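You operate a simulated robot arm through the tools that you are given. There is no shell and no other tool.

You are at the controls of a simulated robot arm. One attempt, no reset.

JOB
Cast a mortar sample in the green mould, then leave the bucket to soak.
Fine: mould on the clear patch; empty the grey bucket into it, stand it back in its ring, pour the white-handled jug's water in; jug back. Set down upright: white-handled jug.

It is judged by the outcome, as a careful person would: the job done as asked, and still so three seconds after it is handed in. It fails if anything else is knocked over, pushed out of place, dropped, spilled or broken.

ROBOT AND FRAMES
A 6-joint arm with a two-finger parallel gripper, fixed in place. Base frame: the origin is at the foot of the arm, x ahead of it, y to its left, z up; the work surface is at about z = 0.74. Readings come in m, degrees, newtons and seconds.
With the tool pointing down near the work surface it reaches from about 0.14 to 0.74 m from the base axis. Its first joint turns from -166.0 to 166.0 degrees. Payload 3.91 kg.
The TCP is the grasp point between the finger pads, 0.03 m short of the fingertips. In the tool frame z runs along the fingers and y along their closing line. The gripper opens to 0.11 m. The fingers are 0.02 m wide and 0.01 m thick; the gripper's body (0.048 by 0.112 m) begins 0.055 m behind the TCP.
Orientation is that of the tool frame in the base frame, as a unit quaternion [w, x, y, z]. With the fingers straight down and closing along the base's y, the tool's x points along the base's -x, its y along +y and its z along -z.

CONTROLS
- The arm moves only by the tool servo_tool. Its argument "rows" is a list of rows, each an object (a shift or turn left out is 0, a gripper value left out holds the last) with "translation": the shift along the tool's x, y, z in m, a list of three; "delta_rot": the turn, a rotation vector about the tool's x, y, z in degrees, a list of three; "jaw": the finger opening in m, from 0 to 0.11. In form: [{"translation": [x, y, z], "delta_rot": [rx, ry, rz], "jaw": jaw}, ...]. A call has 1 to 20 rows; each row shifts and turns the commanded pose from where the row before left it, along the tool's axes as they then stand. Each row takes 0.2 s and may step no farther than 0.05 m and 8.6 degrees from the row before; otherwise, or with a gripper value out of range, the whole call is refused. Where a pose cannot be reached the arm comes as near as it can. A force on the tool above 40 N (or 10 N above the force at the start of the call, whichever is more), or a blocked arm, ends the call early, and 0.2 s more pass. Each finger travels about 0.045 m/s and halts on what it meets, pressing with about 37 N; the grip force reading is that of the motor and also rises with nothing between the fingers. The clock runs only during rows and for 0.2 s after the last one: add rows that do not move to give the fingers time. The reply holds the time, the measured pose of the TCP, the force on the tool along the base axes, the opening and the grip force, in the units named above and with some noise, with the torque about the TCP (base axes, N m) and any sound that the robot's microphone picked up.
- Cameras (640 x 400 px; columns grow to the right, rows downward): "scene" is fixed at [0.0485, 0.6508, 1.3991]; the picture's right is [-0.68, -0.73, 0.00], its down [-0.53, 0.49, -0.69] and it looks along [0.50, -0.47, -0.72] (base axes); focal length 214 px, centre (320, 200). "wrist" rides on the gripper at [0.071, 0.022, -0.107] in the tool frame; the picture's right is [-0.29, 0.96, 0.00], its down [-0.76, -0.23, -0.61] and it looks along [-0.58, -0.18, 0.79] (tool axes); focal length 243 px, centre (320, 200). There is no depth. A picture from a camera that has moved, and an enlarged one, comes with that camera's place and axes in the base frame and with its lens.
- camera(camera): a new picture of that camera. It takes no simulated time.
- slide_trunk(by): slides the trunk up (or, below 0, down) by that many m; the arm rides with it, the base frame stays. It gives what a move gives, with no picture.
- enlarge(camera, box): a new picture of the part [left, top, right, bottom] of that camera's present view, enlarged. It takes no simulated time.
- finish_job(): hands the job in; it is judged then, once.

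Places have to be worked out from the pictures, the camera data and where the tool is seen. Open the gripper and draw the arm clear of the work before you hand the job in, unless the task says otherwise.

The tools are called as name(argument=value, ...) on one line, values as JSON. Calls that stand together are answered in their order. servo_tool: Moves the arm, as the interface text tells. Its arguments: {"type":"object","properties":{"rows":{"type":"array","items":{"type":"object","properties":{"translation":{"type":"array","items":{"type":"number"}},"delta_rot":{"type":"array","items":{"type":"number"}},"jaw":{"type":"number"}}}}},"required":["rows"]} The other tools are called the same way: slide_trunk (by) slides the trunk up or down; camera (camera) takes a picture; enlarge (camera, box) takes an enlarged picture of a part of a camera's view; finish_job () hands the job in.

At the start:

```text
clock: 0.0
eef_pos: [0.2148, 0.3348, 1.2326]
orientation: [-0.001, -0.001, 1.0, -0.001]
contact_force: [-0.4, 0.4, -0.6]
wrist_torque: [0.06, 0.03, 0.0]
grip_width: 0.1099
finger_force: 0.0
trunk travel left (down, up): [-0.525, 0.065]
```

scene: 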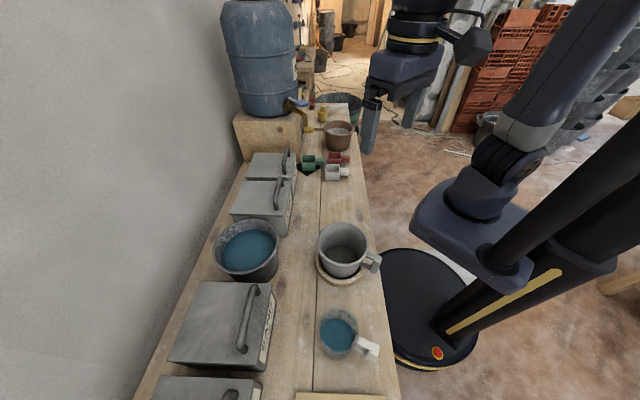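
wrist: 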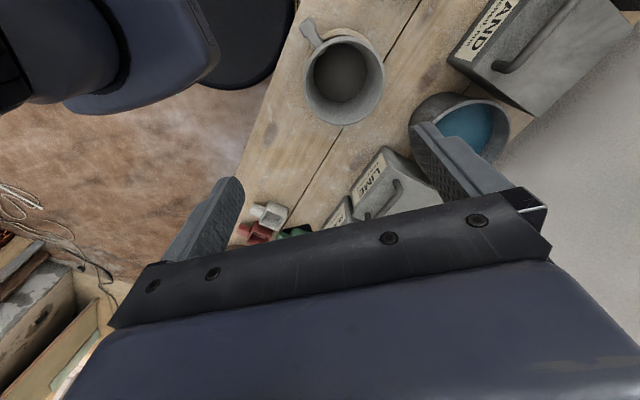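

The first pictures show the bench with the grey bucket in its ring, the white-handled jug, and small coloured cups (green, red, white). I enlarge the scene to work out each item.

enlarge(camera="scene", box=[270, 80, 400, 200])

enlarge(camera="scene", box=[280, 200, 420, 400])

enlarge(camera="wrist", box=[220, 0, 640, 260])

```text
3.33 times, centred on (335, 140) of scene
camera zoom: at [0.0485, 0.6508, 1.3991], right [-0.68, -0.73, 0.0], down [-0.53, 0.49, -0.69], along [0.5, -0.47, -0.72], focal length 715 px, centre (270, 400)
```

zoom: 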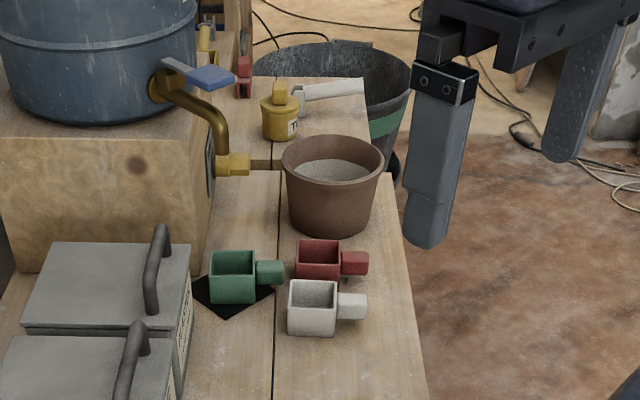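

```text
2.00 times, centred on (350, 300) of scene
camera zoom: at [0.0485, 0.6508, 1.3991], right [-0.68, -0.73, 0.0], down [-0.53, 0.49, -0.69], along [0.5, -0.47, -0.72], focal length 429 px, centre (260, 0)
```

zoom: 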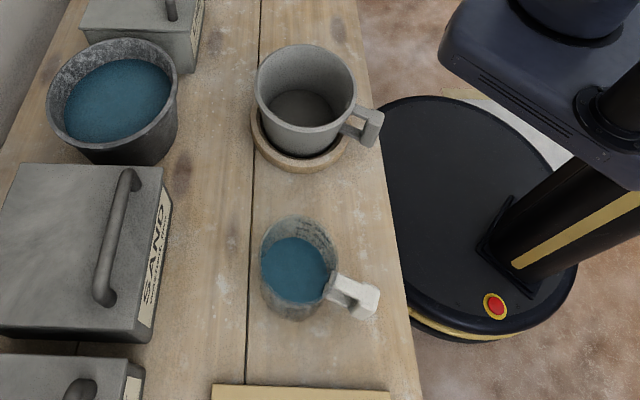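

```text
1.52 times, centred on (430, 130) of wrist
camera zoom: at [0.1436, 0.3566, 1.3397], right [0.29, 0.96, 0.0], down [0.76, -0.23, 0.61], along [0.58, -0.18, -0.79], focal length 370 px, centre (152, 307)
```

zoom: 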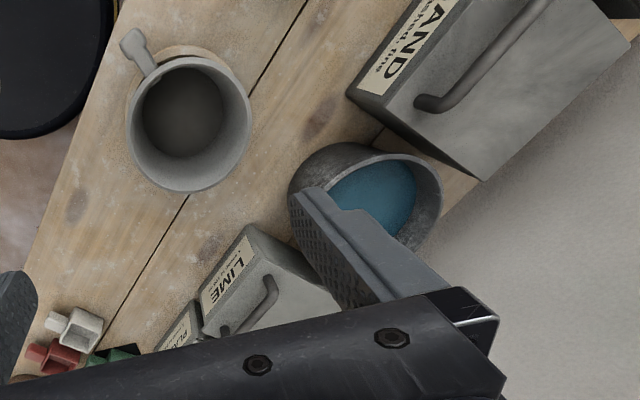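

Bench runs diagonally in the base frame, with its near edge about 0.32 m from the base axis. I can't yet see which spot is "the clear patch", so I turn the wrist to survey the bench to the left.

servo_tool(rows=[{"delta_rot": [0, 0, -8]}, {"delta_rot": [0, 0, -8]}, {"delta_rot": [0, 0, -8]}, {"delta_rot": [0, 0, -8]}, {"delta_rot": [0, 0, -8]}, {"delta_rot": [0, 0, -8]}, {"delta_rot": [0, 0, -8]}, {"delta_rot": [0, 0, -8]}, {"delta_rot": [0, 0, -8]}, {"delta_rot": [0, 0, -8]}])

camera(camera="wrist")

```text
clock: 2.2
eef_pos: [0.214, 0.3357, 1.2338]
orientation: [0.0, -0.644, 0.765, 0.001]
contact_force: [-0.1, 0.9, 0.4]
wrist_torque: [0.02, -0.03, -0.02]
grip_width: 0.1101
finger_force: 0.1
trunk travel left (down, up): [-0.525, 0.065]
```

```text
taken
camera wrist: at [0.1812, 0.2687, 1.34], right [-0.89, 0.45, 0.0], down [0.36, 0.71, 0.61], along [0.27, 0.54, -0.79], focal length 243 px, centre (320, 200)
```

wrist: 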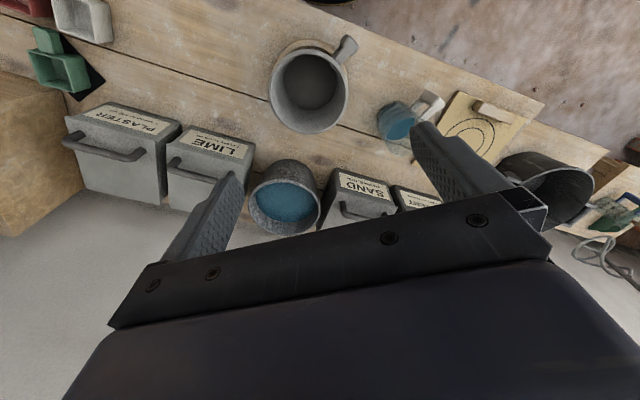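

There's a light board with rings drawn on it beyond the jug, and another black bucket further along. I enlarge both ends of this view.

enlarge(camera="wrist", box=[360, 60, 640, 240])

enlarge(camera="wrist", box=[0, 0, 280, 180])

enlarge(camera="wrist", box=[240, 20, 460, 160])

```text
2.22 times, centred on (500, 150) of wrist
camera zoom: at [0.1812, 0.2687, 1.34], right [-0.89, 0.45, 0.0], down [0.36, 0.71, 0.61], along [0.27, 0.54, -0.79], focal length 539 px, centre (-80, 311)
```

zoom: 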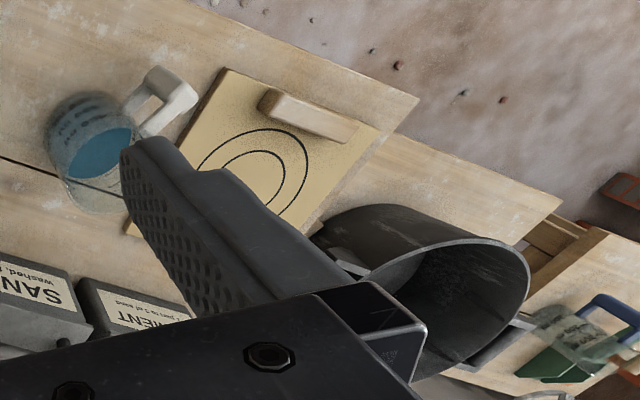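

```text
2.22 times, centred on (140, 90) of wrist
camera zoom: at [0.1812, 0.2687, 1.34], right [-0.89, 0.45, 0.0], down [0.36, 0.71, 0.61], along [0.27, 0.54, -0.79], focal length 539 px, centre (720, 444)
```

zoom: 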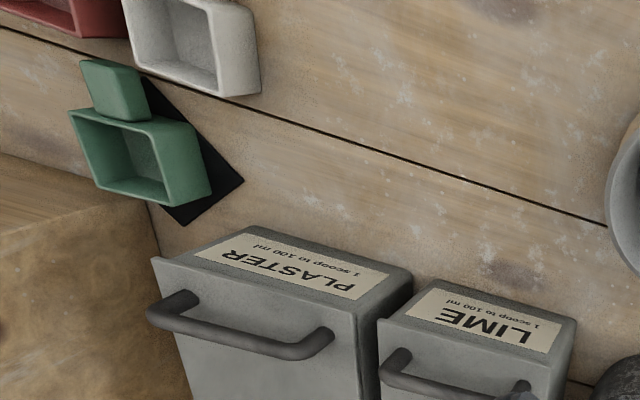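

```text
2.86 times, centred on (350, 90) of wrist
camera zoom: at [0.1812, 0.2687, 1.34], right [-0.89, 0.45, 0.0], down [0.36, 0.71, 0.61], along [0.27, 0.54, -0.79], focal length 693 px, centre (234, 514)
```

zoom: 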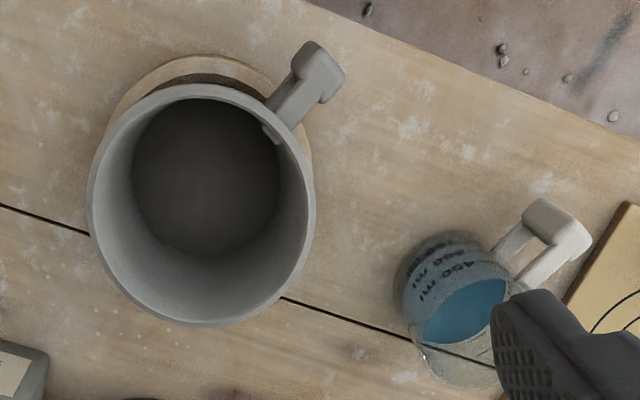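

The jug has volume marks and water, and the grey bucket holds the mortar. Now I swing to above the moulds to inspect them and the bench between them and the bucket.

servo_tool(rows=[{"delta_rot": [0, 0, 8]}, {"delta_rot": [0, 0, 8]}, {"delta_rot": [0, 0, 8]}, {"delta_rot": [0, 0, 8]}, {"delta_rot": [0, 0, 8]}, {"delta_rot": [0, 0, 8]}, {"delta_rot": [0, 0, 8]}, {"delta_rot": [0, 0, 8]}, {"delta_rot": [0, 0, 8]}, {"delta_rot": [0, 0, 8]}, {"translation": [-0.0358, -0.0295, 0.004]}, {"translation": [-0.0358, -0.0295, 0.004]}, {"translation": [-0.0358, -0.0295, 0.004]}, {"translation": [-0.0358, -0.0295, 0.004]}, {"translation": [-0.0358, -0.0295, 0.004]}, {"translation": [-0.0358, -0.0295, 0.004]}, {"translation": [-0.0358, -0.0295, 0.004]}, {"translation": [-0.0358, -0.0295, 0.004]}])

camera(camera="wrist")

camera(camera="scene")

```text
clock: 6.0
eef_pos: [0.5024, 0.0994, 1.1995]
orientation: [-0.001, 0.0, 1.0, 0.0]
contact_force: [-0.1, -0.5, -0.5]
wrist_torque: [0.0, 0.0, -0.02]
grip_width: 0.1102
finger_force: 0.1
trunk travel left (down, up): [-0.525, 0.065]
```

```text
taken
camera wrist: at [0.4316, 0.1191, 1.3072], right [0.29, 0.96, 0.0], down [0.76, -0.23, 0.61], along [0.58, -0.18, -0.79], focal length 243 px, centre (320, 200)
```

wrist: 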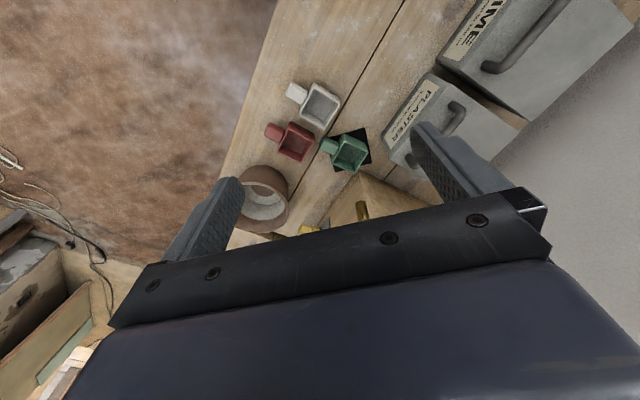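

```text
taken
```

scene: 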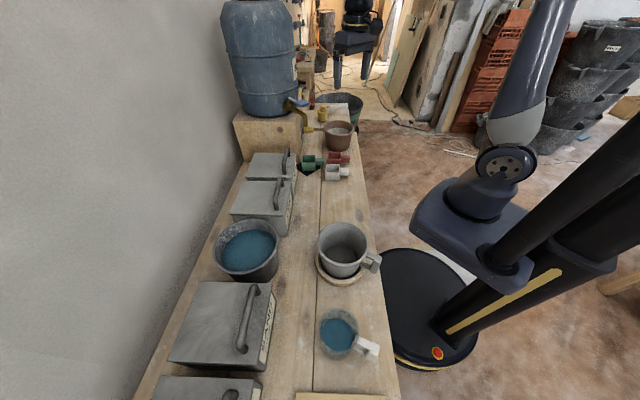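

enlarge(camera="wrist", box=[220, 60, 420, 240])

enlarge(camera="scene", box=[280, 90, 380, 190])

enlarge(camera="scene", box=[280, 150, 400, 240])

```text
2.22 times, centred on (320, 150) of wrist
camera zoom: at [0.4316, 0.1191, 1.3072], right [0.29, 0.96, 0.0], down [0.76, -0.23, 0.61], along [0.58, -0.18, -0.79], focal length 539 px, centre (320, 311)
```

zoom: 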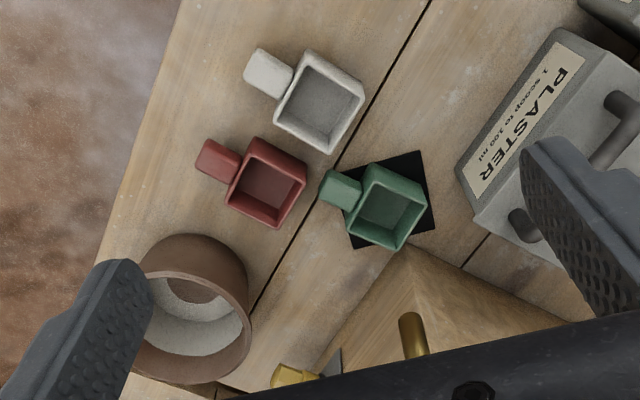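

```text
4.00 times, centred on (330, 140) of scene
camera zoom: at [0.0485, 0.6508, 1.3991], right [-0.68, -0.73, 0.0], down [-0.53, 0.49, -0.69], along [0.5, -0.47, -0.72], focal length 858 px, centre (280, 440)
```

zoom: 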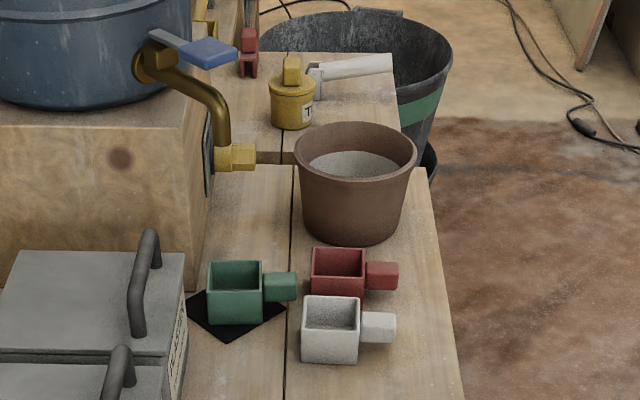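

```text
4.44 times, centred on (340, 195) of scene
camera zoom: at [0.0485, 0.6508, 1.3991], right [-0.68, -0.73, 0.0], down [-0.53, 0.49, -0.69], along [0.5, -0.47, -0.72], focal length 953 px, centre (231, 222)
```

zoom: 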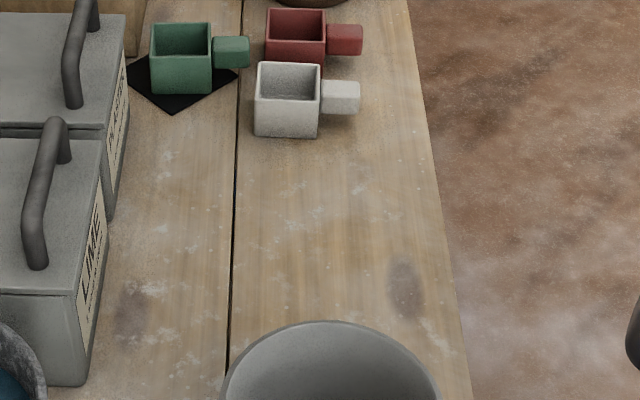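

The moulds are roughly 6.5 cm open boxes with a block handle pointing toward the robot; the green one sits on a black square mat at about (0.71, 0.11), and the bench between the moulds and the bucket is the clear stretch. I go closer over the moulds for accurate positions.

servo_tool(rows=[{"translation": [-0.0197, -0.0083, 0.0417]}, {"translation": [-0.0197, -0.0083, 0.0417]}, {"translation": [-0.0197, -0.0083, 0.0417]}, {"translation": [-0.0197, -0.0083, 0.0417]}, {"translation": [-0.0197, -0.0083, 0.0417]}, {"translation": [-0.0197, -0.0083, 0.0417]}, {}])

camera(camera="wrist")

enlarge(camera="wrist", box=[220, 30, 460, 200])

enlarge(camera="scene", box=[280, 90, 380, 190])

```text
clock: 7.6
eef_pos: [0.618, 0.05, 0.9524]
orientation: [0.0, 0.001, 1.0, 0.0]
contact_force: [-0.4, 0.4, -0.7]
wrist_torque: [0.02, 0.0, 0.01]
grip_width: 0.1102
finger_force: 0.1
trunk travel left (down, up): [-0.525, 0.065]
```

```text
taken
camera wrist: at [0.5486, 0.071, 1.0595], right [0.29, 0.96, 0.0], down [0.76, -0.23, 0.61], along [0.58, -0.18, -0.79], focal length 243 px, centre (320, 200)
```

wrist: 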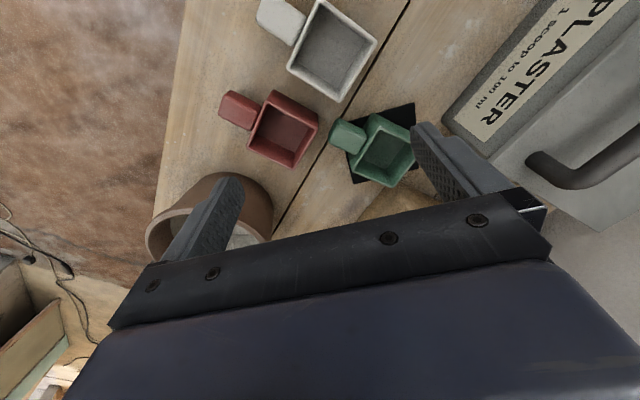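

```text
2.35 times, centred on (340, 115) of wrist
camera zoom: at [0.5486, 0.071, 1.0595], right [0.29, 0.96, 0.0], down [0.76, -0.23, 0.61], along [0.58, -0.18, -0.79], focal length 571 px, centre (273, 400)
```

zoom: 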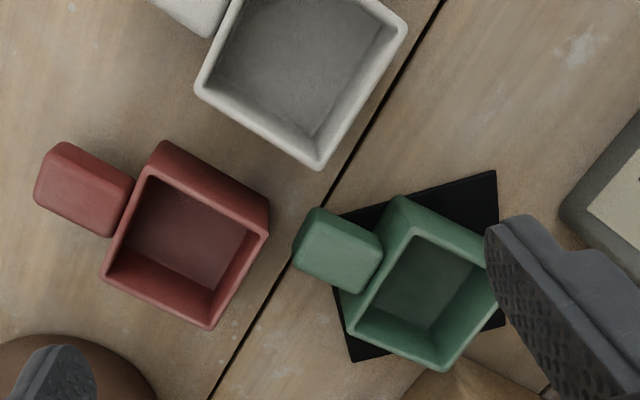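

```text
4.00 times, centred on (330, 140) of scene
camera zoom: at [0.0485, 0.6508, 1.3991], right [-0.68, -0.73, 0.0], down [-0.53, 0.49, -0.69], along [0.5, -0.47, -0.72], focal length 858 px, centre (280, 440)
```

zoom: 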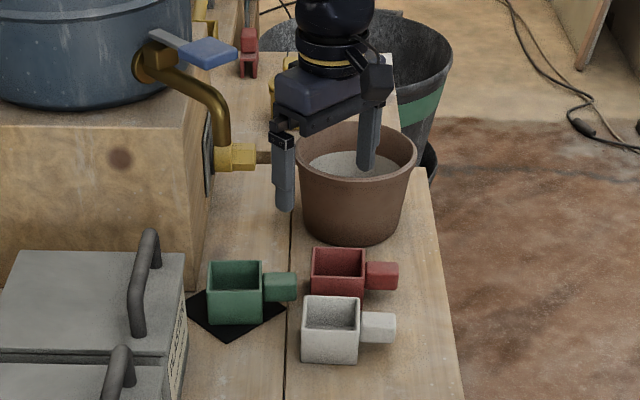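

The mat is a drip mat: the green mould stands right under the barrel's brass tap, so the tap is an obstacle for the gripper. I back up and turn the wrist to locate the spout precisely before reaching in.

servo_tool(rows=[{"translation": [0.0036, -0.01, -0.04]}, {"translation": [0.0036, -0.01, -0.04]}, {"translation": [0.0036, -0.01, -0.04]}, {"translation": [0.0036, -0.01, -0.04]}, {"translation": [0.0036, -0.01, -0.04]}, {"delta_rot": [0, 0, -8.2]}, {"delta_rot": [0, 0, -8.2]}, {"delta_rot": [0, 0, -8.2]}, {"delta_rot": [0, 0, -8.2]}, {"delta_rot": [0, 0, -8.2]}, {"delta_rot": [0, 0, -8.2]}, {"delta_rot": [0, 0, -8.2]}, {"delta_rot": [0, 0, -8.2]}, {"delta_rot": [0, 0, -8.2]}, {"delta_rot": [0, 0, -8.2]}, {"delta_rot": [0, 0, -8]}])

camera(camera="wrist")

```text
clock: 11.0
eef_pos: [0.6015, -0.0025, 1.1507]
orientation: [-0.001, 0.708, -0.706, -0.001]
contact_force: [-0.2, 0.8, -0.6]
wrist_torque: [0.01, 0.01, -0.03]
grip_width: 0.1103
finger_force: 0.1
trunk travel left (down, up): [-0.525, 0.065]
```

```text
taken
camera wrist: at [0.5805, -0.0717, 1.2575], right [-0.96, 0.29, 0.0], down [0.23, 0.76, 0.61], along [0.17, 0.58, -0.79], focal length 243 px, centre (320, 200)
```

wrist: 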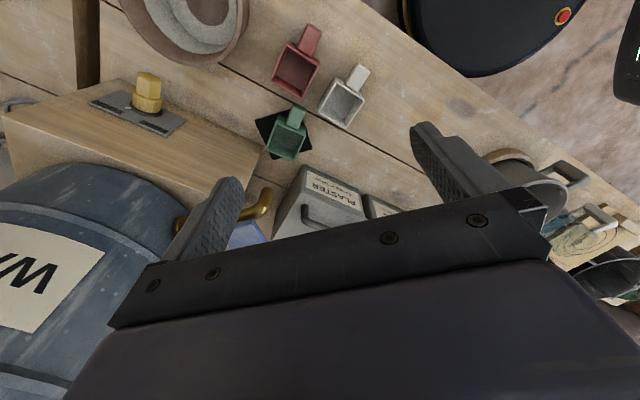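

enlarge(camera="wrist", box=[60, 40, 340, 260])

enlarge(camera="wrist", box=[220, 80, 380, 180])

enlarge(camera="scene", box=[260, 80, 360, 180])

```text
1.82 times, centred on (200, 150) of wrist
camera zoom: at [0.5805, -0.0717, 1.2575], right [-0.96, 0.29, 0.0], down [0.23, 0.76, 0.61], along [0.17, 0.58, -0.79], focal length 441 px, centre (538, 291)
```

zoom: 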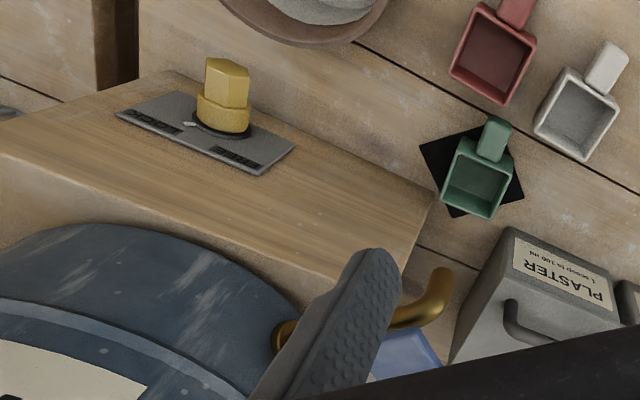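

```text
4.00 times, centred on (300, 130) of wrist
camera zoom: at [0.5805, -0.0717, 1.2575], right [-0.96, 0.29, 0.0], down [0.23, 0.76, 0.61], along [0.17, 0.58, -0.79], focal length 970 px, centre (400, 480)
```

zoom: 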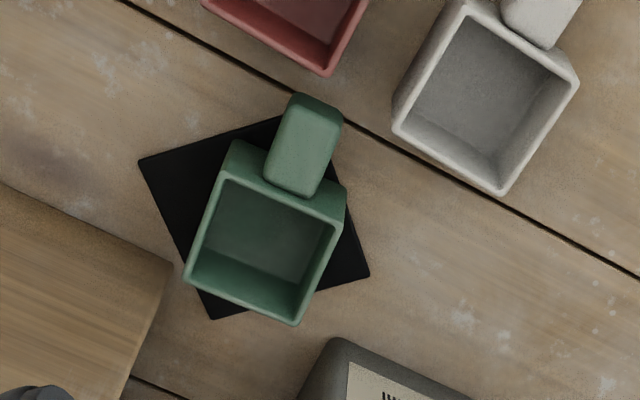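

```text
4.00 times, centred on (310, 130) of scene
camera zoom: at [0.0485, 0.6508, 1.3991], right [-0.68, -0.73, 0.0], down [-0.53, 0.49, -0.69], along [0.5, -0.47, -0.72], focal length 858 px, centre (360, 480)
```

zoom: 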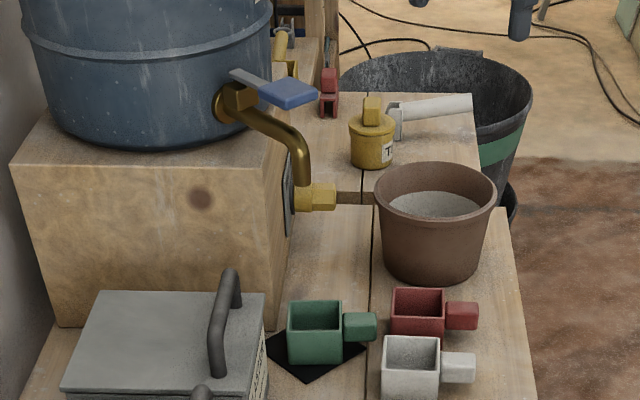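

The spout tip is at about (0.72, 0.11, 0.955), directly over the mat, with its pipe coming from the wall side, so the robot side is free. I'll take the green mould by its block handle (about (0.67, 0.065), z≈0.78), yawed to it and leaning 15° away from the tap.

servo_tool(rows=[{"delta_rot": [0, 0, 8.4], "jaw": 0.07}, {"delta_rot": [0, 0, 8.4]}, {"delta_rot": [0, 0, 8.4]}, {"delta_rot": [0, 0, 8.4]}, {"delta_rot": [0, 0, 8.4]}, {"delta_rot": [0, -7.5, 0]}, {"delta_rot": [0, -7.5, 0]}, {"translation": [0.001, -0.001, 0.043]}, {"translation": [0.001, -0.001, 0.043]}, {"translation": [0.001, -0.001, 0.043]}, {"translation": [0.001, -0.001, 0.043]}, {"translation": [0.001, -0.001, 0.043]}, {"translation": [0.001, -0.001, 0.043]}, {}])

camera(camera="wrist")

enlarge(camera="scene", box=[260, 80, 400, 190])

```text
clock: 14.0
eef_pos: [0.6477, 0.0417, 0.8982]
orientation: [0.119, -0.404, 0.905, 0.052]
contact_force: [0.3, -0.1, -0.9]
wrist_torque: [0.01, 0.03, 0.02]
grip_width: 0.0701
finger_force: 0.0
trunk travel left (down, up): [-0.525, 0.065]
```

```text
taken
camera wrist: at [0.5675, -0.0153, 0.983], right [-0.52, 0.85, 0.08], down [0.56, 0.27, 0.78], along [0.64, 0.45, -0.62], focal length 243 px, centre (320, 200)
```

wrist: 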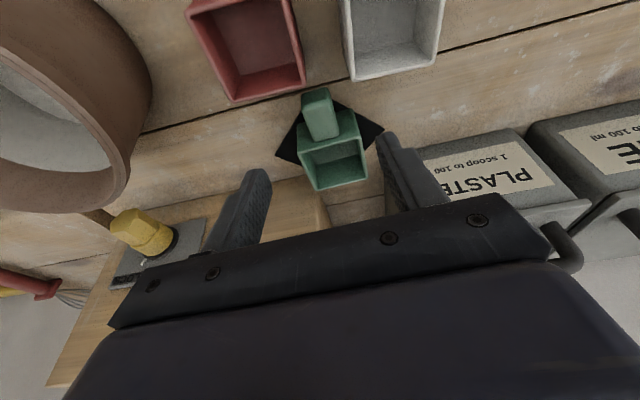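

```text
3.64 times, centred on (330, 135) of scene
camera zoom: at [0.0485, 0.6508, 1.3991], right [-0.68, -0.73, 0.0], down [-0.53, 0.49, -0.69], along [0.5, -0.47, -0.72], focal length 780 px, centre (284, 436)
```

zoom: 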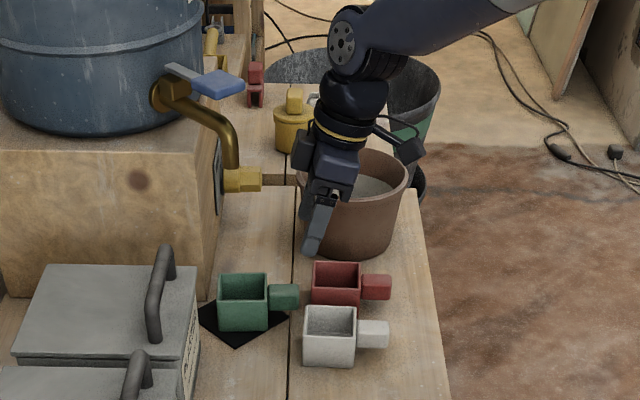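

enlarge(camera="wrist", box=[240, 60, 420, 220])

```text
2.50 times, centred on (330, 140) of wrist
camera zoom: at [0.5675, -0.0153, 0.983], right [-0.52, 0.85, 0.08], down [0.56, 0.27, 0.78], along [0.64, 0.45, -0.62], focal length 606 px, centre (295, 350)
```

zoom: 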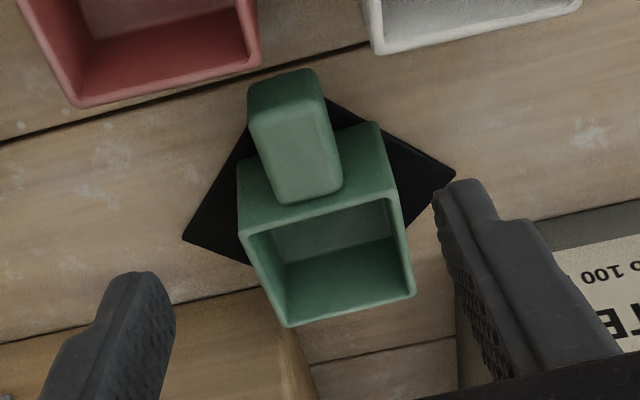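

The handle is centred between the open fingers, with the tap well behind the gripper. I descend along the tool axis onto the handle and close.

servo_tool(rows=[{"translation": [0.0007, 0, 0.03]}, {"translation": [0.0007, 0, 0.03]}, {"translation": [0.0007, 0, 0.03]}, {"translation": [0.0007, 0, 0.028]}, {}])

enlarge(camera="scene", box=[270, 100, 390, 190])

camera(camera="wrist")

```text
clock: 15.2
eef_pos: [0.6644, 0.0619, 0.7833]
orientation: [0.12, -0.404, 0.905, 0.052]
contact_force: [0.1, 0.5, 0.1]
wrist_torque: [-0.01, 0.01, 0.04]
grip_width: 0.07
finger_force: 0.0
trunk travel left (down, up): [-0.525, 0.065]
```

```text
4.44 times, centred on (330, 145) of scene
camera zoom: at [0.0485, 0.6508, 1.3991], right [-0.68, -0.73, 0.0], down [-0.53, 0.49, -0.69], along [0.5, -0.47, -0.72], focal length 953 px, centre (276, 444)
```

zoom: 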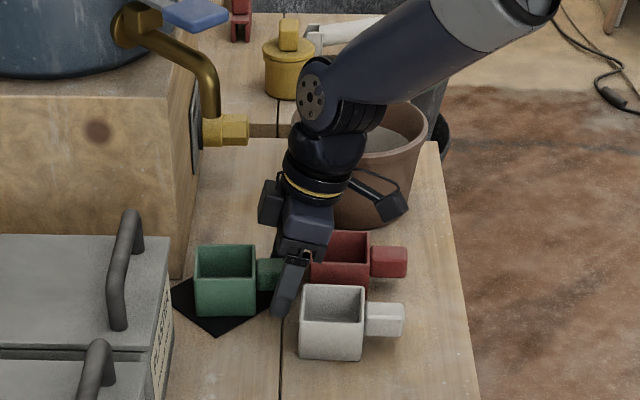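

```text
taken
camera wrist: at [0.5842, 0.0052, 0.868], right [-0.52, 0.85, 0.07], down [0.56, 0.27, 0.78], along [0.64, 0.45, -0.62], focal length 243 px, centre (320, 200)
```

wrist: 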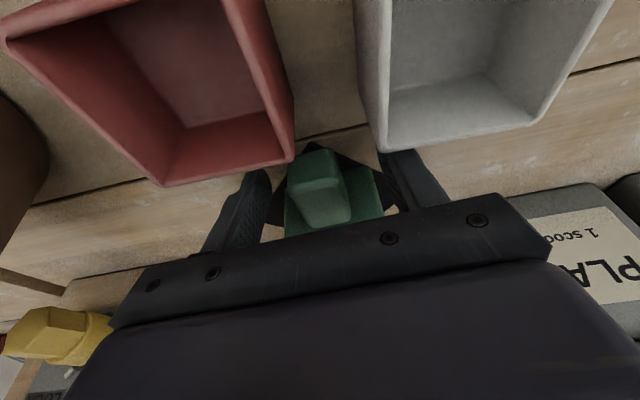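

Handle sits between the fingers with no contact. Closing the gripper.

servo_tool(rows=[{"jaw": 0.0}, {}, {}, {}, {}])

camera(camera="wrist")

```text
clock: 16.4
eef_pos: [0.6644, 0.0614, 0.783]
orientation: [0.119, -0.403, 0.906, 0.053]
contact_force: [0.3, -0.7, 1.1]
wrist_torque: [-0.01, -0.01, 0.0]
grip_width: 0.0273
finger_force: 37.2
trunk travel left (down, up): [-0.525, 0.065]
```

```text
taken
camera wrist: at [0.584, 0.005, 0.8685], right [-0.52, 0.85, 0.07], down [0.56, 0.27, 0.78], along [0.64, 0.45, -0.62], focal length 243 px, centre (320, 200)
```

wrist: 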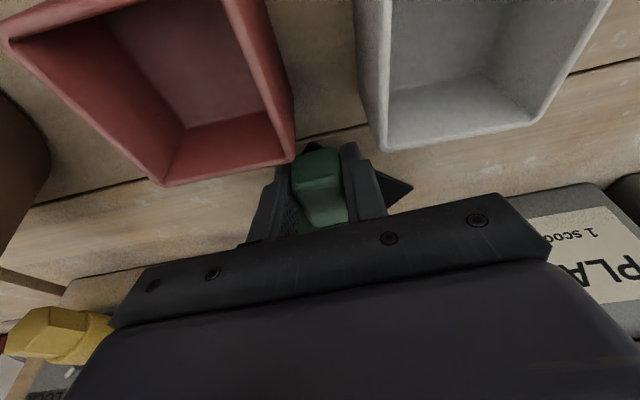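

Grip is firm on the handle (27 mm). I lift the mould straight up 8.5 cm, staying below the spout.

servo_tool(rows=[{"translation": [-0.0055, 0, -0.0205]}, {"translation": [-0.0055, 0, -0.0205]}, {"translation": [-0.0055, 0, -0.0205]}, {"translation": [-0.0055, 0, -0.0205]}, {}])

enlarge(camera="scene", box=[270, 90, 390, 190])

camera(camera="wrist")

```text
clock: 17.6
eef_pos: [0.6646, 0.0638, 0.8703]
orientation: [0.119, -0.404, 0.906, 0.053]
contact_force: [0.2, -0.5, -1.4]
wrist_torque: [-0.01, 0.02, 0.03]
grip_width: 0.0272
finger_force: 37.2
trunk travel left (down, up): [-0.525, 0.065]
```

```text
4.00 times, centred on (330, 140) of scene
camera zoom: at [0.0485, 0.6508, 1.3991], right [-0.68, -0.73, 0.0], down [-0.53, 0.49, -0.69], along [0.5, -0.47, -0.72], focal length 858 px, centre (280, 440)
```

zoom: 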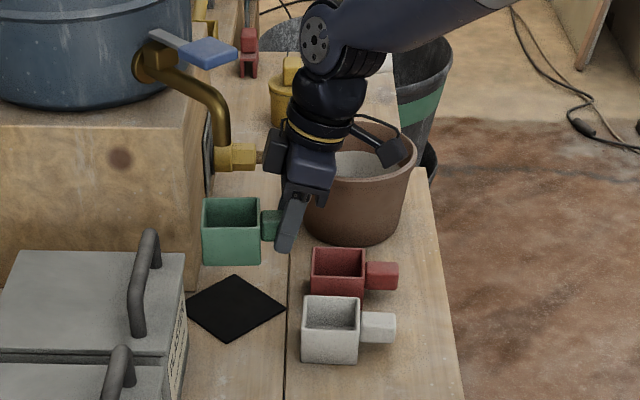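

```text
taken
camera wrist: at [0.5837, 0.0062, 0.9557], right [-0.52, 0.85, 0.07], down [0.56, 0.27, 0.78], along [0.64, 0.45, -0.62], focal length 243 px, centre (320, 200)
```

wrist: 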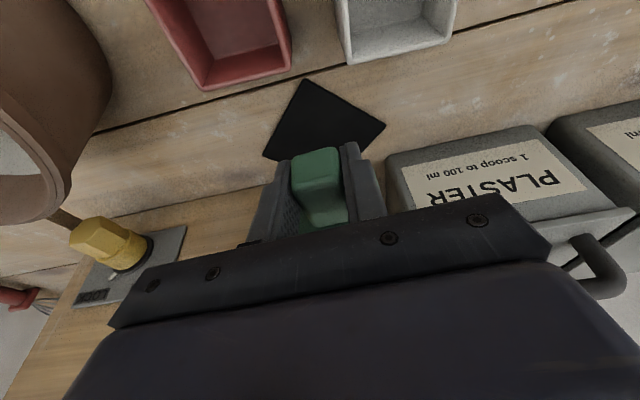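

The mould is up and level, mat left in place. I carry it over the white mould toward the middle of the clear stretch of the front plank, about (0.41, 0.19).

servo_tool(rows=[{"translation": [0.017, 0.0345, -0.0046]}, {"translation": [0.017, 0.0345, -0.0046]}, {"translation": [0.017, 0.0345, -0.0046]}, {"translation": [0.017, 0.0345, -0.0046]}, {"translation": [0.017, 0.0345, -0.0046]}, {"translation": [0.017, 0.0345, -0.0046]}, {"translation": [0.017, 0.0345, -0.0046]}, {"translation": [0.017, 0.0345, -0.0046]}, {}])

camera(camera="scene")

camera(camera="wrist")

```text
clock: 19.6
eef_pos: [0.3639, 0.1403, 0.8685]
orientation: [0.118, -0.404, 0.906, 0.054]
contact_force: [0.3, 0.3, 0.3]
wrist_torque: [-0.03, 0.01, 0.02]
grip_width: 0.0274
finger_force: 37.1
trunk travel left (down, up): [-0.525, 0.065]
```

```text
taken
```

scene: 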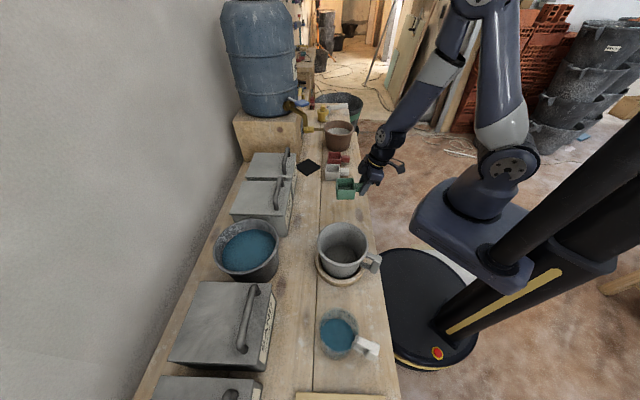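

```text
taken
camera wrist: at [0.285, 0.0821, 0.9536], right [-0.52, 0.85, 0.07], down [0.56, 0.28, 0.78], along [0.64, 0.45, -0.62], focal length 243 px, centre (320, 200)
```

wrist: 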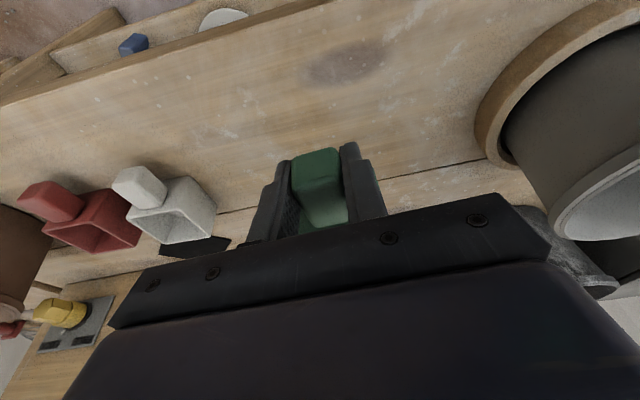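

Mould is over the chosen spot, centred on the front plank with nothing near. I lower it straight down.

servo_tool(rows=[{"translation": [0.0055, 0, 0.0205]}, {"translation": [0.0055, 0, 0.0205]}, {"translation": [0.0055, 0, 0.0205]}, {"translation": [0.0049, 0, 0.0184]}, {}])

enlarge(camera="scene", box=[300, 150, 400, 230])

```text
clock: 20.8
eef_pos: [0.3672, 0.1411, 0.7864]
orientation: [0.119, -0.403, 0.906, 0.054]
contact_force: [-0.4, 0.6, -1.6]
wrist_torque: [-0.05, 0.02, 0.04]
grip_width: 0.0277
finger_force: 37.0
trunk travel left (down, up): [-0.525, 0.065]
```

```text
5.00 times, centred on (350, 190) of scene
camera zoom: at [0.0485, 0.6508, 1.3991], right [-0.68, -0.73, 0.0], down [-0.53, 0.49, -0.69], along [0.5, -0.47, -0.72], focal length 1072 px, centre (170, 250)
```

zoom: 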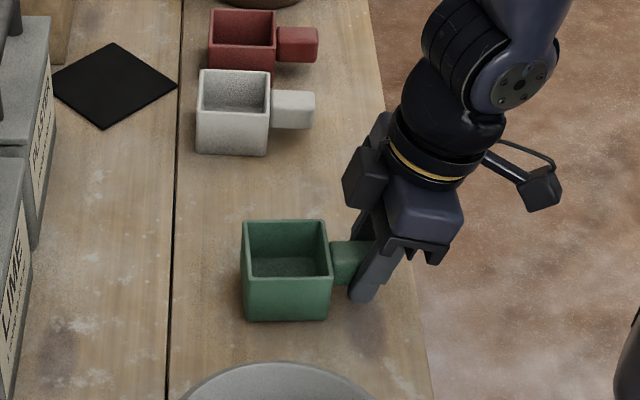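

Nearly down (TCP z 0.786 versus about 0.782 when it stood). I ease the last millimetres, watching the force.

servo_tool(rows=[{"translation": [0.0003, 0, 0.001]}, {"translation": [0.0003, 0, 0.001]}, {"translation": [0.0003, 0, 0.001]}, {}])

```text
clock: 21.8
eef_pos: [0.3654, 0.1415, 0.7844]
orientation: [0.119, -0.403, 0.906, 0.053]
contact_force: [0.5, -0.5, -0.6]
wrist_torque: [0.04, 0.0, 0.01]
grip_width: 0.0275
finger_force: 37.0
trunk travel left (down, up): [-0.525, 0.065]
```

servo_tool(rows=[{"translation": [0.0003, 0, 0.001]}, {"translation": [0.0003, 0, 0.001]}, {}])

enlarge(camera="scene", box=[325, 180, 385, 220])

```text
clock: 22.6
eef_pos: [0.3662, 0.1401, 0.782]
orientation: [0.12, -0.404, 0.905, 0.053]
contact_force: [-0.2, 0.2, -0.9]
wrist_torque: [-0.04, 0.06, -0.01]
grip_width: 0.0277
finger_force: 37.6
trunk travel left (down, up): [-0.525, 0.065]
```

```text
10.00 times, centred on (355, 200) of scene
camera zoom: at [0.0485, 0.6508, 1.3991], right [-0.68, -0.73, 0.0], down [-0.53, 0.49, -0.69], along [0.5, -0.47, -0.72], focal length 2145 px, centre (-30, 200)
```

zoom: 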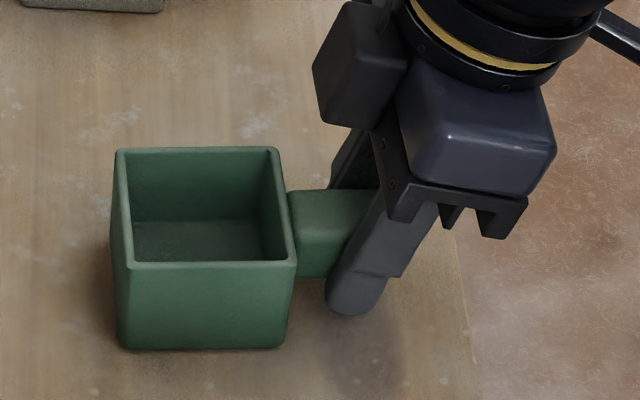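

servo_tool(rows=[{"translation": [0.0003, 0, 0.001]}, {"translation": [0.0003, 0, 0.001]}, {}])

```text
clock: 23.4
eef_pos: [0.3648, 0.1401, 0.7799]
orientation: [0.119, -0.403, 0.906, 0.052]
contact_force: [0.0, -0.2, -1.1]
wrist_torque: [-0.03, 0.05, 0.01]
grip_width: 0.0274
finger_force: 36.7
trunk travel left (down, up): [-0.525, 0.065]
```

servo_tool(rows=[{"translation": [0.0003, 0, 0.001]}, {"translation": [0.0003, 0, 0.001]}, {}])

enlarge(camera="scene", box=[325, 180, 385, 220])

```text
clock: 24.2
eef_pos: [0.3646, 0.1409, 0.7789]
orientation: [0.119, -0.403, 0.906, 0.053]
contact_force: [0.9, -3.0, 13.8]
wrist_torque: [0.25, -0.22, -0.08]
grip_width: 0.0273
finger_force: 37.1
trunk travel left (down, up): [-0.525, 0.065]
```

```text
10.00 times, centred on (355, 200) of scene
camera zoom: at [0.0485, 0.6508, 1.3991], right [-0.68, -0.73, 0.0], down [-0.53, 0.49, -0.69], along [0.5, -0.47, -0.72], focal length 2145 px, centre (-30, 200)
```

zoom: 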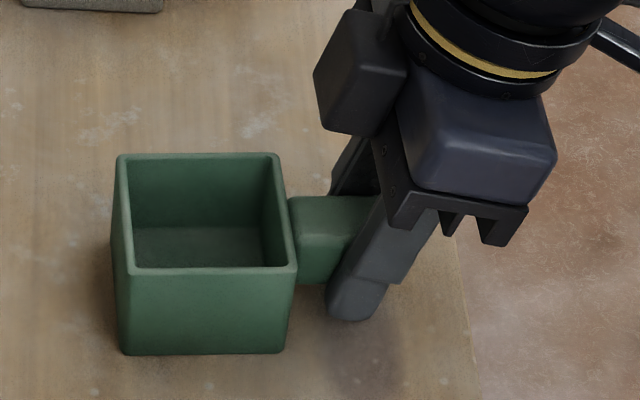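

Contact: 14 N upward, the mould is down. I relax slightly, open the fingers, then draw back along the tool axis.

servo_tool(rows=[{"translation": [-0.0002, 0, -0.0008]}, {"jaw": 0.06}, {}, {}, {}])

servo_tool(rows=[{"translation": [0, 0, -0.02]}, {"translation": [0, 0, -0.03]}, {"translation": [0, 0, -0.04]}, {"translation": [0, 0, -0.04]}, {"translation": [0, 0, -0.04]}, {}])

camera(camera="wrist")

enlarge(camera="scene", box=[300, 150, 400, 230])

```text
clock: 25.4
eef_pos: [0.3642, 0.142, 0.7801]
orientation: [0.119, -0.404, 0.906, 0.054]
contact_force: [-0.4, -1.3, 0.2]
wrist_torque: [-0.01, 0.0, 0.0]
grip_width: 0.06
finger_force: 0.0
trunk travel left (down, up): [-0.525, 0.065]
```

```text
clock: 26.8
eef_pos: [0.338, 0.1095, 0.9427]
orientation: [0.119, -0.403, 0.906, 0.053]
contact_force: [-1.1, -0.3, -0.1]
wrist_torque: [0.0, -0.01, -0.01]
grip_width: 0.0601
finger_force: 0.1
trunk travel left (down, up): [-0.525, 0.065]
```

```text
taken
camera wrist: at [0.2571, 0.0516, 1.0272], right [-0.52, 0.85, 0.07], down [0.56, 0.27, 0.78], along [0.64, 0.45, -0.62], focal length 243 px, centre (320, 200)
```

wrist: 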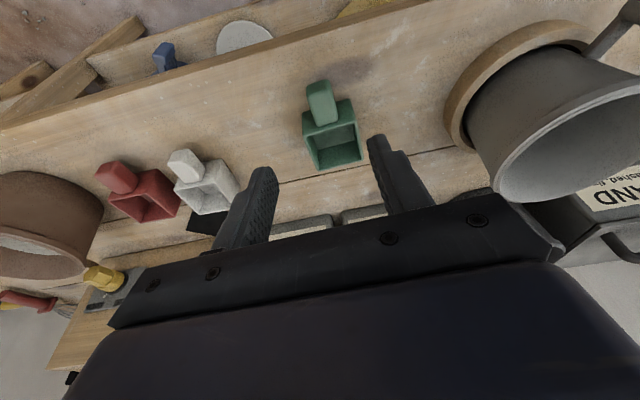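

```text
5.00 times, centred on (350, 190) of scene
camera zoom: at [0.0485, 0.6508, 1.3991], right [-0.68, -0.73, 0.0], down [-0.53, 0.49, -0.69], along [0.5, -0.47, -0.72], focal length 1072 px, centre (170, 250)
```

zoom: 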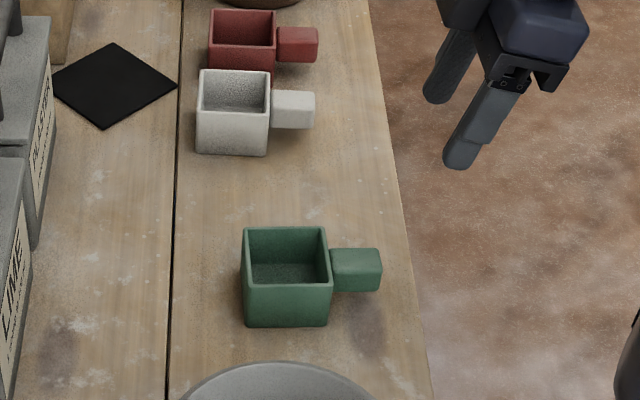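

The mould stands at about (0.41, 0.19) on bare bench. Next I move over toward the grey bucket to see its handle up close.

servo_tool(rows=[{"translation": [-0.004, 0.0391, -0.0022], "jaw": 0.09}, {"translation": [-0.004, 0.0391, -0.0022]}, {"translation": [-0.004, 0.0391, -0.0022]}, {"translation": [-0.004, 0.0391, -0.0022]}, {"translation": [-0.004, 0.0391, -0.0022]}, {"translation": [-0.004, 0.0391, -0.0022]}, {"translation": [-0.004, 0.0391, -0.0022]}, {}])

camera(camera="wrist")

enlarge(camera="scene", box=[300, 200, 400, 300])

```text
clock: 28.6
eef_pos: [0.1467, 0.3092, 0.9661]
orientation: [0.119, -0.403, 0.906, 0.052]
contact_force: [-0.7, 0.3, 0.2]
wrist_torque: [0.0, -0.01, 0.0]
grip_width: 0.09
finger_force: 0.0
trunk travel left (down, up): [-0.525, 0.065]
```

```text
taken
camera wrist: at [0.0669, 0.2522, 1.0508], right [-0.52, 0.85, 0.07], down [0.56, 0.27, 0.78], along [0.64, 0.45, -0.62], focal length 243 px, centre (320, 200)
```

wrist: 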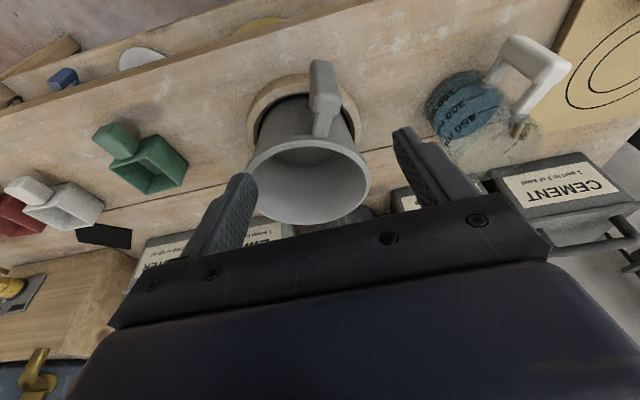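

```text
4.00 times, centred on (350, 250) of scene
camera zoom: at [0.0485, 0.6508, 1.3991], right [-0.68, -0.73, 0.0], down [-0.53, 0.49, -0.69], along [0.5, -0.47, -0.72], focal length 858 px, centre (200, 0)
```

zoom: 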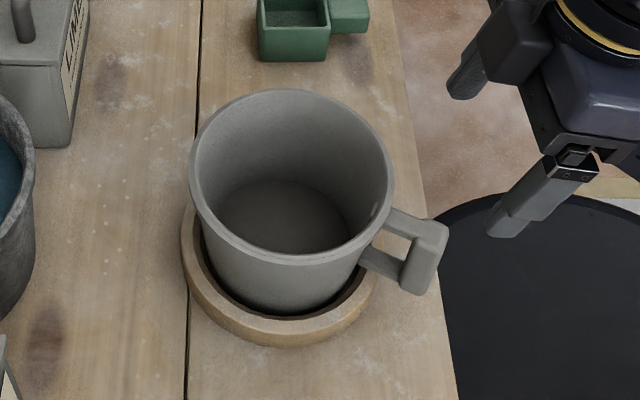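

enlarge(camera="wrist", box=[220, 40, 400, 240])

enlarge(camera="scene", box=[350, 230, 400, 280])

enlarge(camera="wrist", box=[400, 20, 600, 180])

```text
2.00 times, centred on (310, 140) of wrist
camera zoom: at [0.0669, 0.2522, 1.0508], right [-0.52, 0.85, 0.07], down [0.56, 0.27, 0.78], along [0.64, 0.45, -0.62], focal length 485 px, centre (340, 320)
```

zoom: 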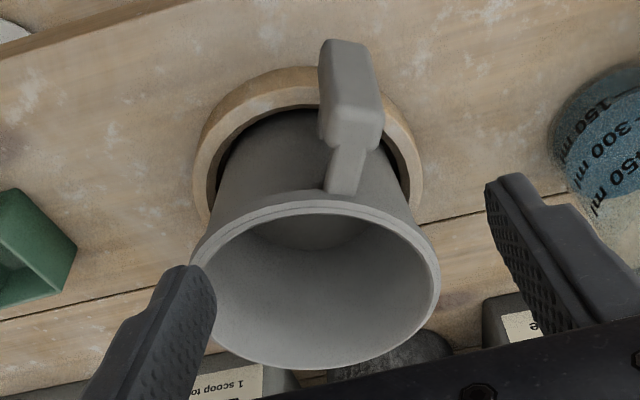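

```text
8.00 times, centred on (375, 255) of scene
camera zoom: at [0.0485, 0.6508, 1.3991], right [-0.68, -0.73, 0.0], down [-0.53, 0.49, -0.69], along [0.5, -0.47, -0.72], focal length 1716 px, centre (-120, -240)
```

zoom: 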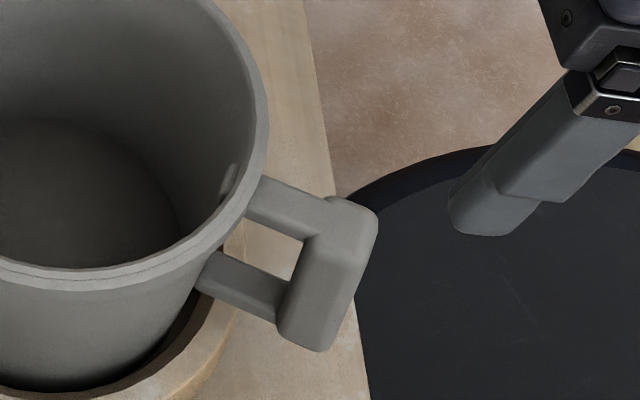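

```text
2.50 times, centred on (500, 100) of wrist
camera zoom: at [0.0669, 0.2522, 1.0508], right [-0.52, 0.85, 0.07], down [0.56, 0.27, 0.78], along [0.64, 0.45, -0.62], focal length 606 px, centre (-130, 450)
```

zoom: 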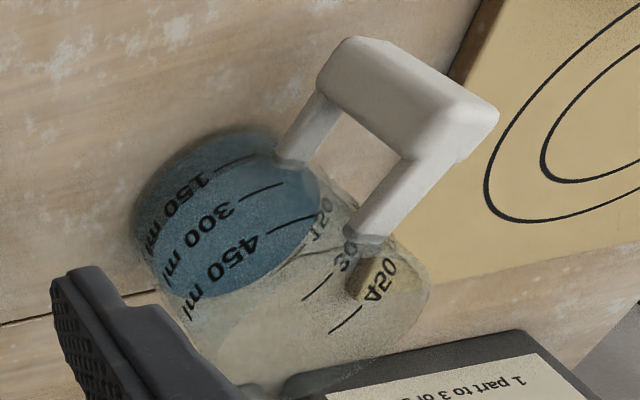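

The bucket has a D-handle with a vertical grip bar at about (0.156, 0.331), z 0.78–0.85, pointing at azimuth ≈200° from the bucket centre (0.255, 0.368); rim radius ≈0.075 at z≈0.855. I'll grip the bar from the robot side with the tool nearly horizontal, so I back off and start turning the tool.

servo_tool(rows=[{"translation": [0.0227, 0.0151, -0.0178], "jaw": 0.07}, {"translation": [0.0227, 0.0151, -0.0178]}, {"translation": [0.0227, 0.0151, -0.0178]}, {"delta_rot": [1.78, 0, 6.64]}, {"delta_rot": [1.78, 0, 6.64]}, {"delta_rot": [1.78, 0, 6.64]}, {"delta_rot": [1.78, 0, 6.64]}, {"delta_rot": [0, -7.5, 0]}, {"delta_rot": [0, -7.5, 0]}, {"delta_rot": [0, -7.5, 0]}, {}])

camera(camera="scene")

camera(camera="wrist")

```text
clock: 31.2
eef_pos: [0.0938, 0.2818, 1.0058]
orientation: [0.316, -0.104, 0.942, 0.049]
contact_force: [-0.5, 0.1, 0.1]
wrist_torque: [-0.02, -0.03, -0.01]
grip_width: 0.0699
finger_force: 0.0
trunk travel left (down, up): [-0.525, 0.065]
stopped in row 11: the arm was blocked; the commanded pose is now the measured one
```

```text
taken
```

scene: 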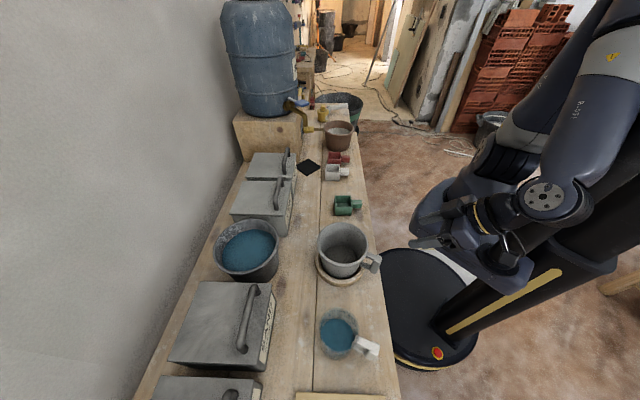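

```text
taken
camera wrist: at [-0.0291, 0.274, 1.048], right [0.01, 0.98, 0.2], down [0.29, -0.2, 0.94], along [0.96, 0.05, -0.28], focal length 243 px, centre (320, 200)
```

wrist: 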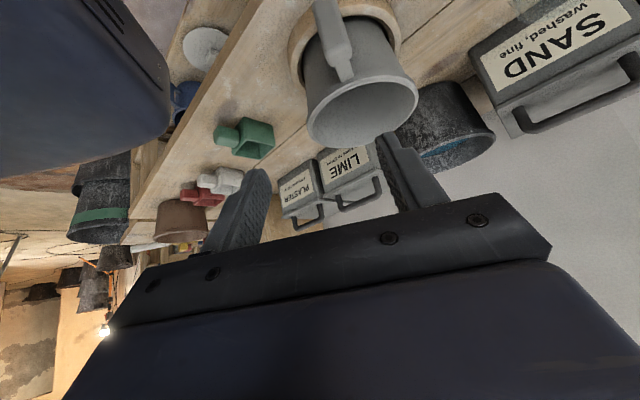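

The arm blocked: that near-horizontal pose folds the wrist into its own base this close in. I'll use a steep grasp instead and pour by rolling the bucket sideways; first I undo the pitch and rehearse the pour orientation empty-handed over the mould area.

servo_tool(rows=[{"delta_rot": [0, 7.3, 0]}, {"delta_rot": [0, 7.3, 0]}, {"delta_rot": [0, 7.3, 0]}, {}])

```text
clock: 32.2
eef_pos: [0.0905, 0.2827, 1.005]
orientation: [0.13, -0.116, 0.984, 0.03]
contact_force: [0.4, -0.8, -1.0]
wrist_torque: [-0.03, -0.03, 0.03]
grip_width: 0.0702
finger_force: 0.1
trunk travel left (down, up): [-0.525, 0.065]
```

servo_tool(rows=[{"delta_rot": [-1.84, 0.2, -6.75]}, {"translation": [-0.0237, -0.0337, 0.0158]}, {"translation": [-0.0237, -0.0337, 0.0158]}, {"translation": [-0.0237, -0.0337, 0.0158]}, {"translation": [-0.0237, -0.0337, 0.0158]}, {"translation": [-0.0237, -0.0337, 0.0158]}, {"translation": [-0.0237, -0.0337, 0.0158]}, {}])

```text
clock: 34.0
eef_pos: [0.3144, 0.1509, 0.9439]
orientation: [0.128, -0.175, 0.976, 0.036]
contact_force: [0.8, -0.3, -0.8]
wrist_torque: [0.02, 0.0, 0.01]
grip_width: 0.07
finger_force: 0.1
trunk travel left (down, up): [-0.525, 0.065]
```

Rehearsing the roll now: tool leaned 15°, rolling clockwise about the outward horizontal axis, empty-handed, 60° first.

servo_tool(rows=[{"delta_rot": [-8.2, 0, 2.2]}, {"delta_rot": [-8.2, 0, 2.2]}, {"delta_rot": [-8.2, 0, 2.2]}, {"delta_rot": [-8.2, 0, 2.2]}, {"delta_rot": [-8.2, 0, 2.2]}, {"delta_rot": [-8.2, 0, 2.2]}, {"delta_rot": [-8.2, 0, 2.2]}, {}])

camera(camera="scene")

```text
clock: 35.8
eef_pos: [0.3136, 0.1516, 0.9465]
orientation: [0.023, -0.088, 0.851, 0.517]
contact_force: [1.1, 0.6, -0.1]
wrist_torque: [0.01, 0.03, 0.0]
grip_width: 0.0701
finger_force: 0.0
trunk travel left (down, up): [-0.525, 0.065]
```

```text
taken
```

scene: 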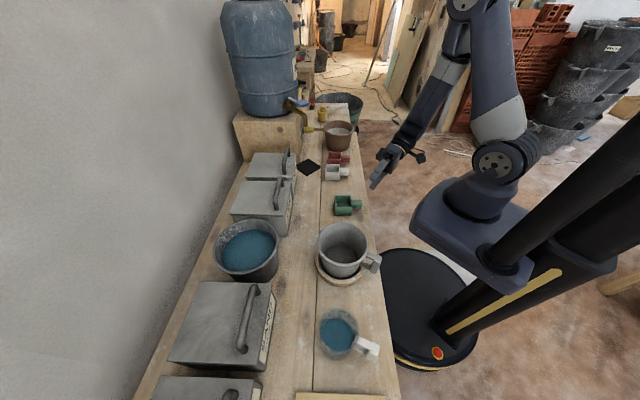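

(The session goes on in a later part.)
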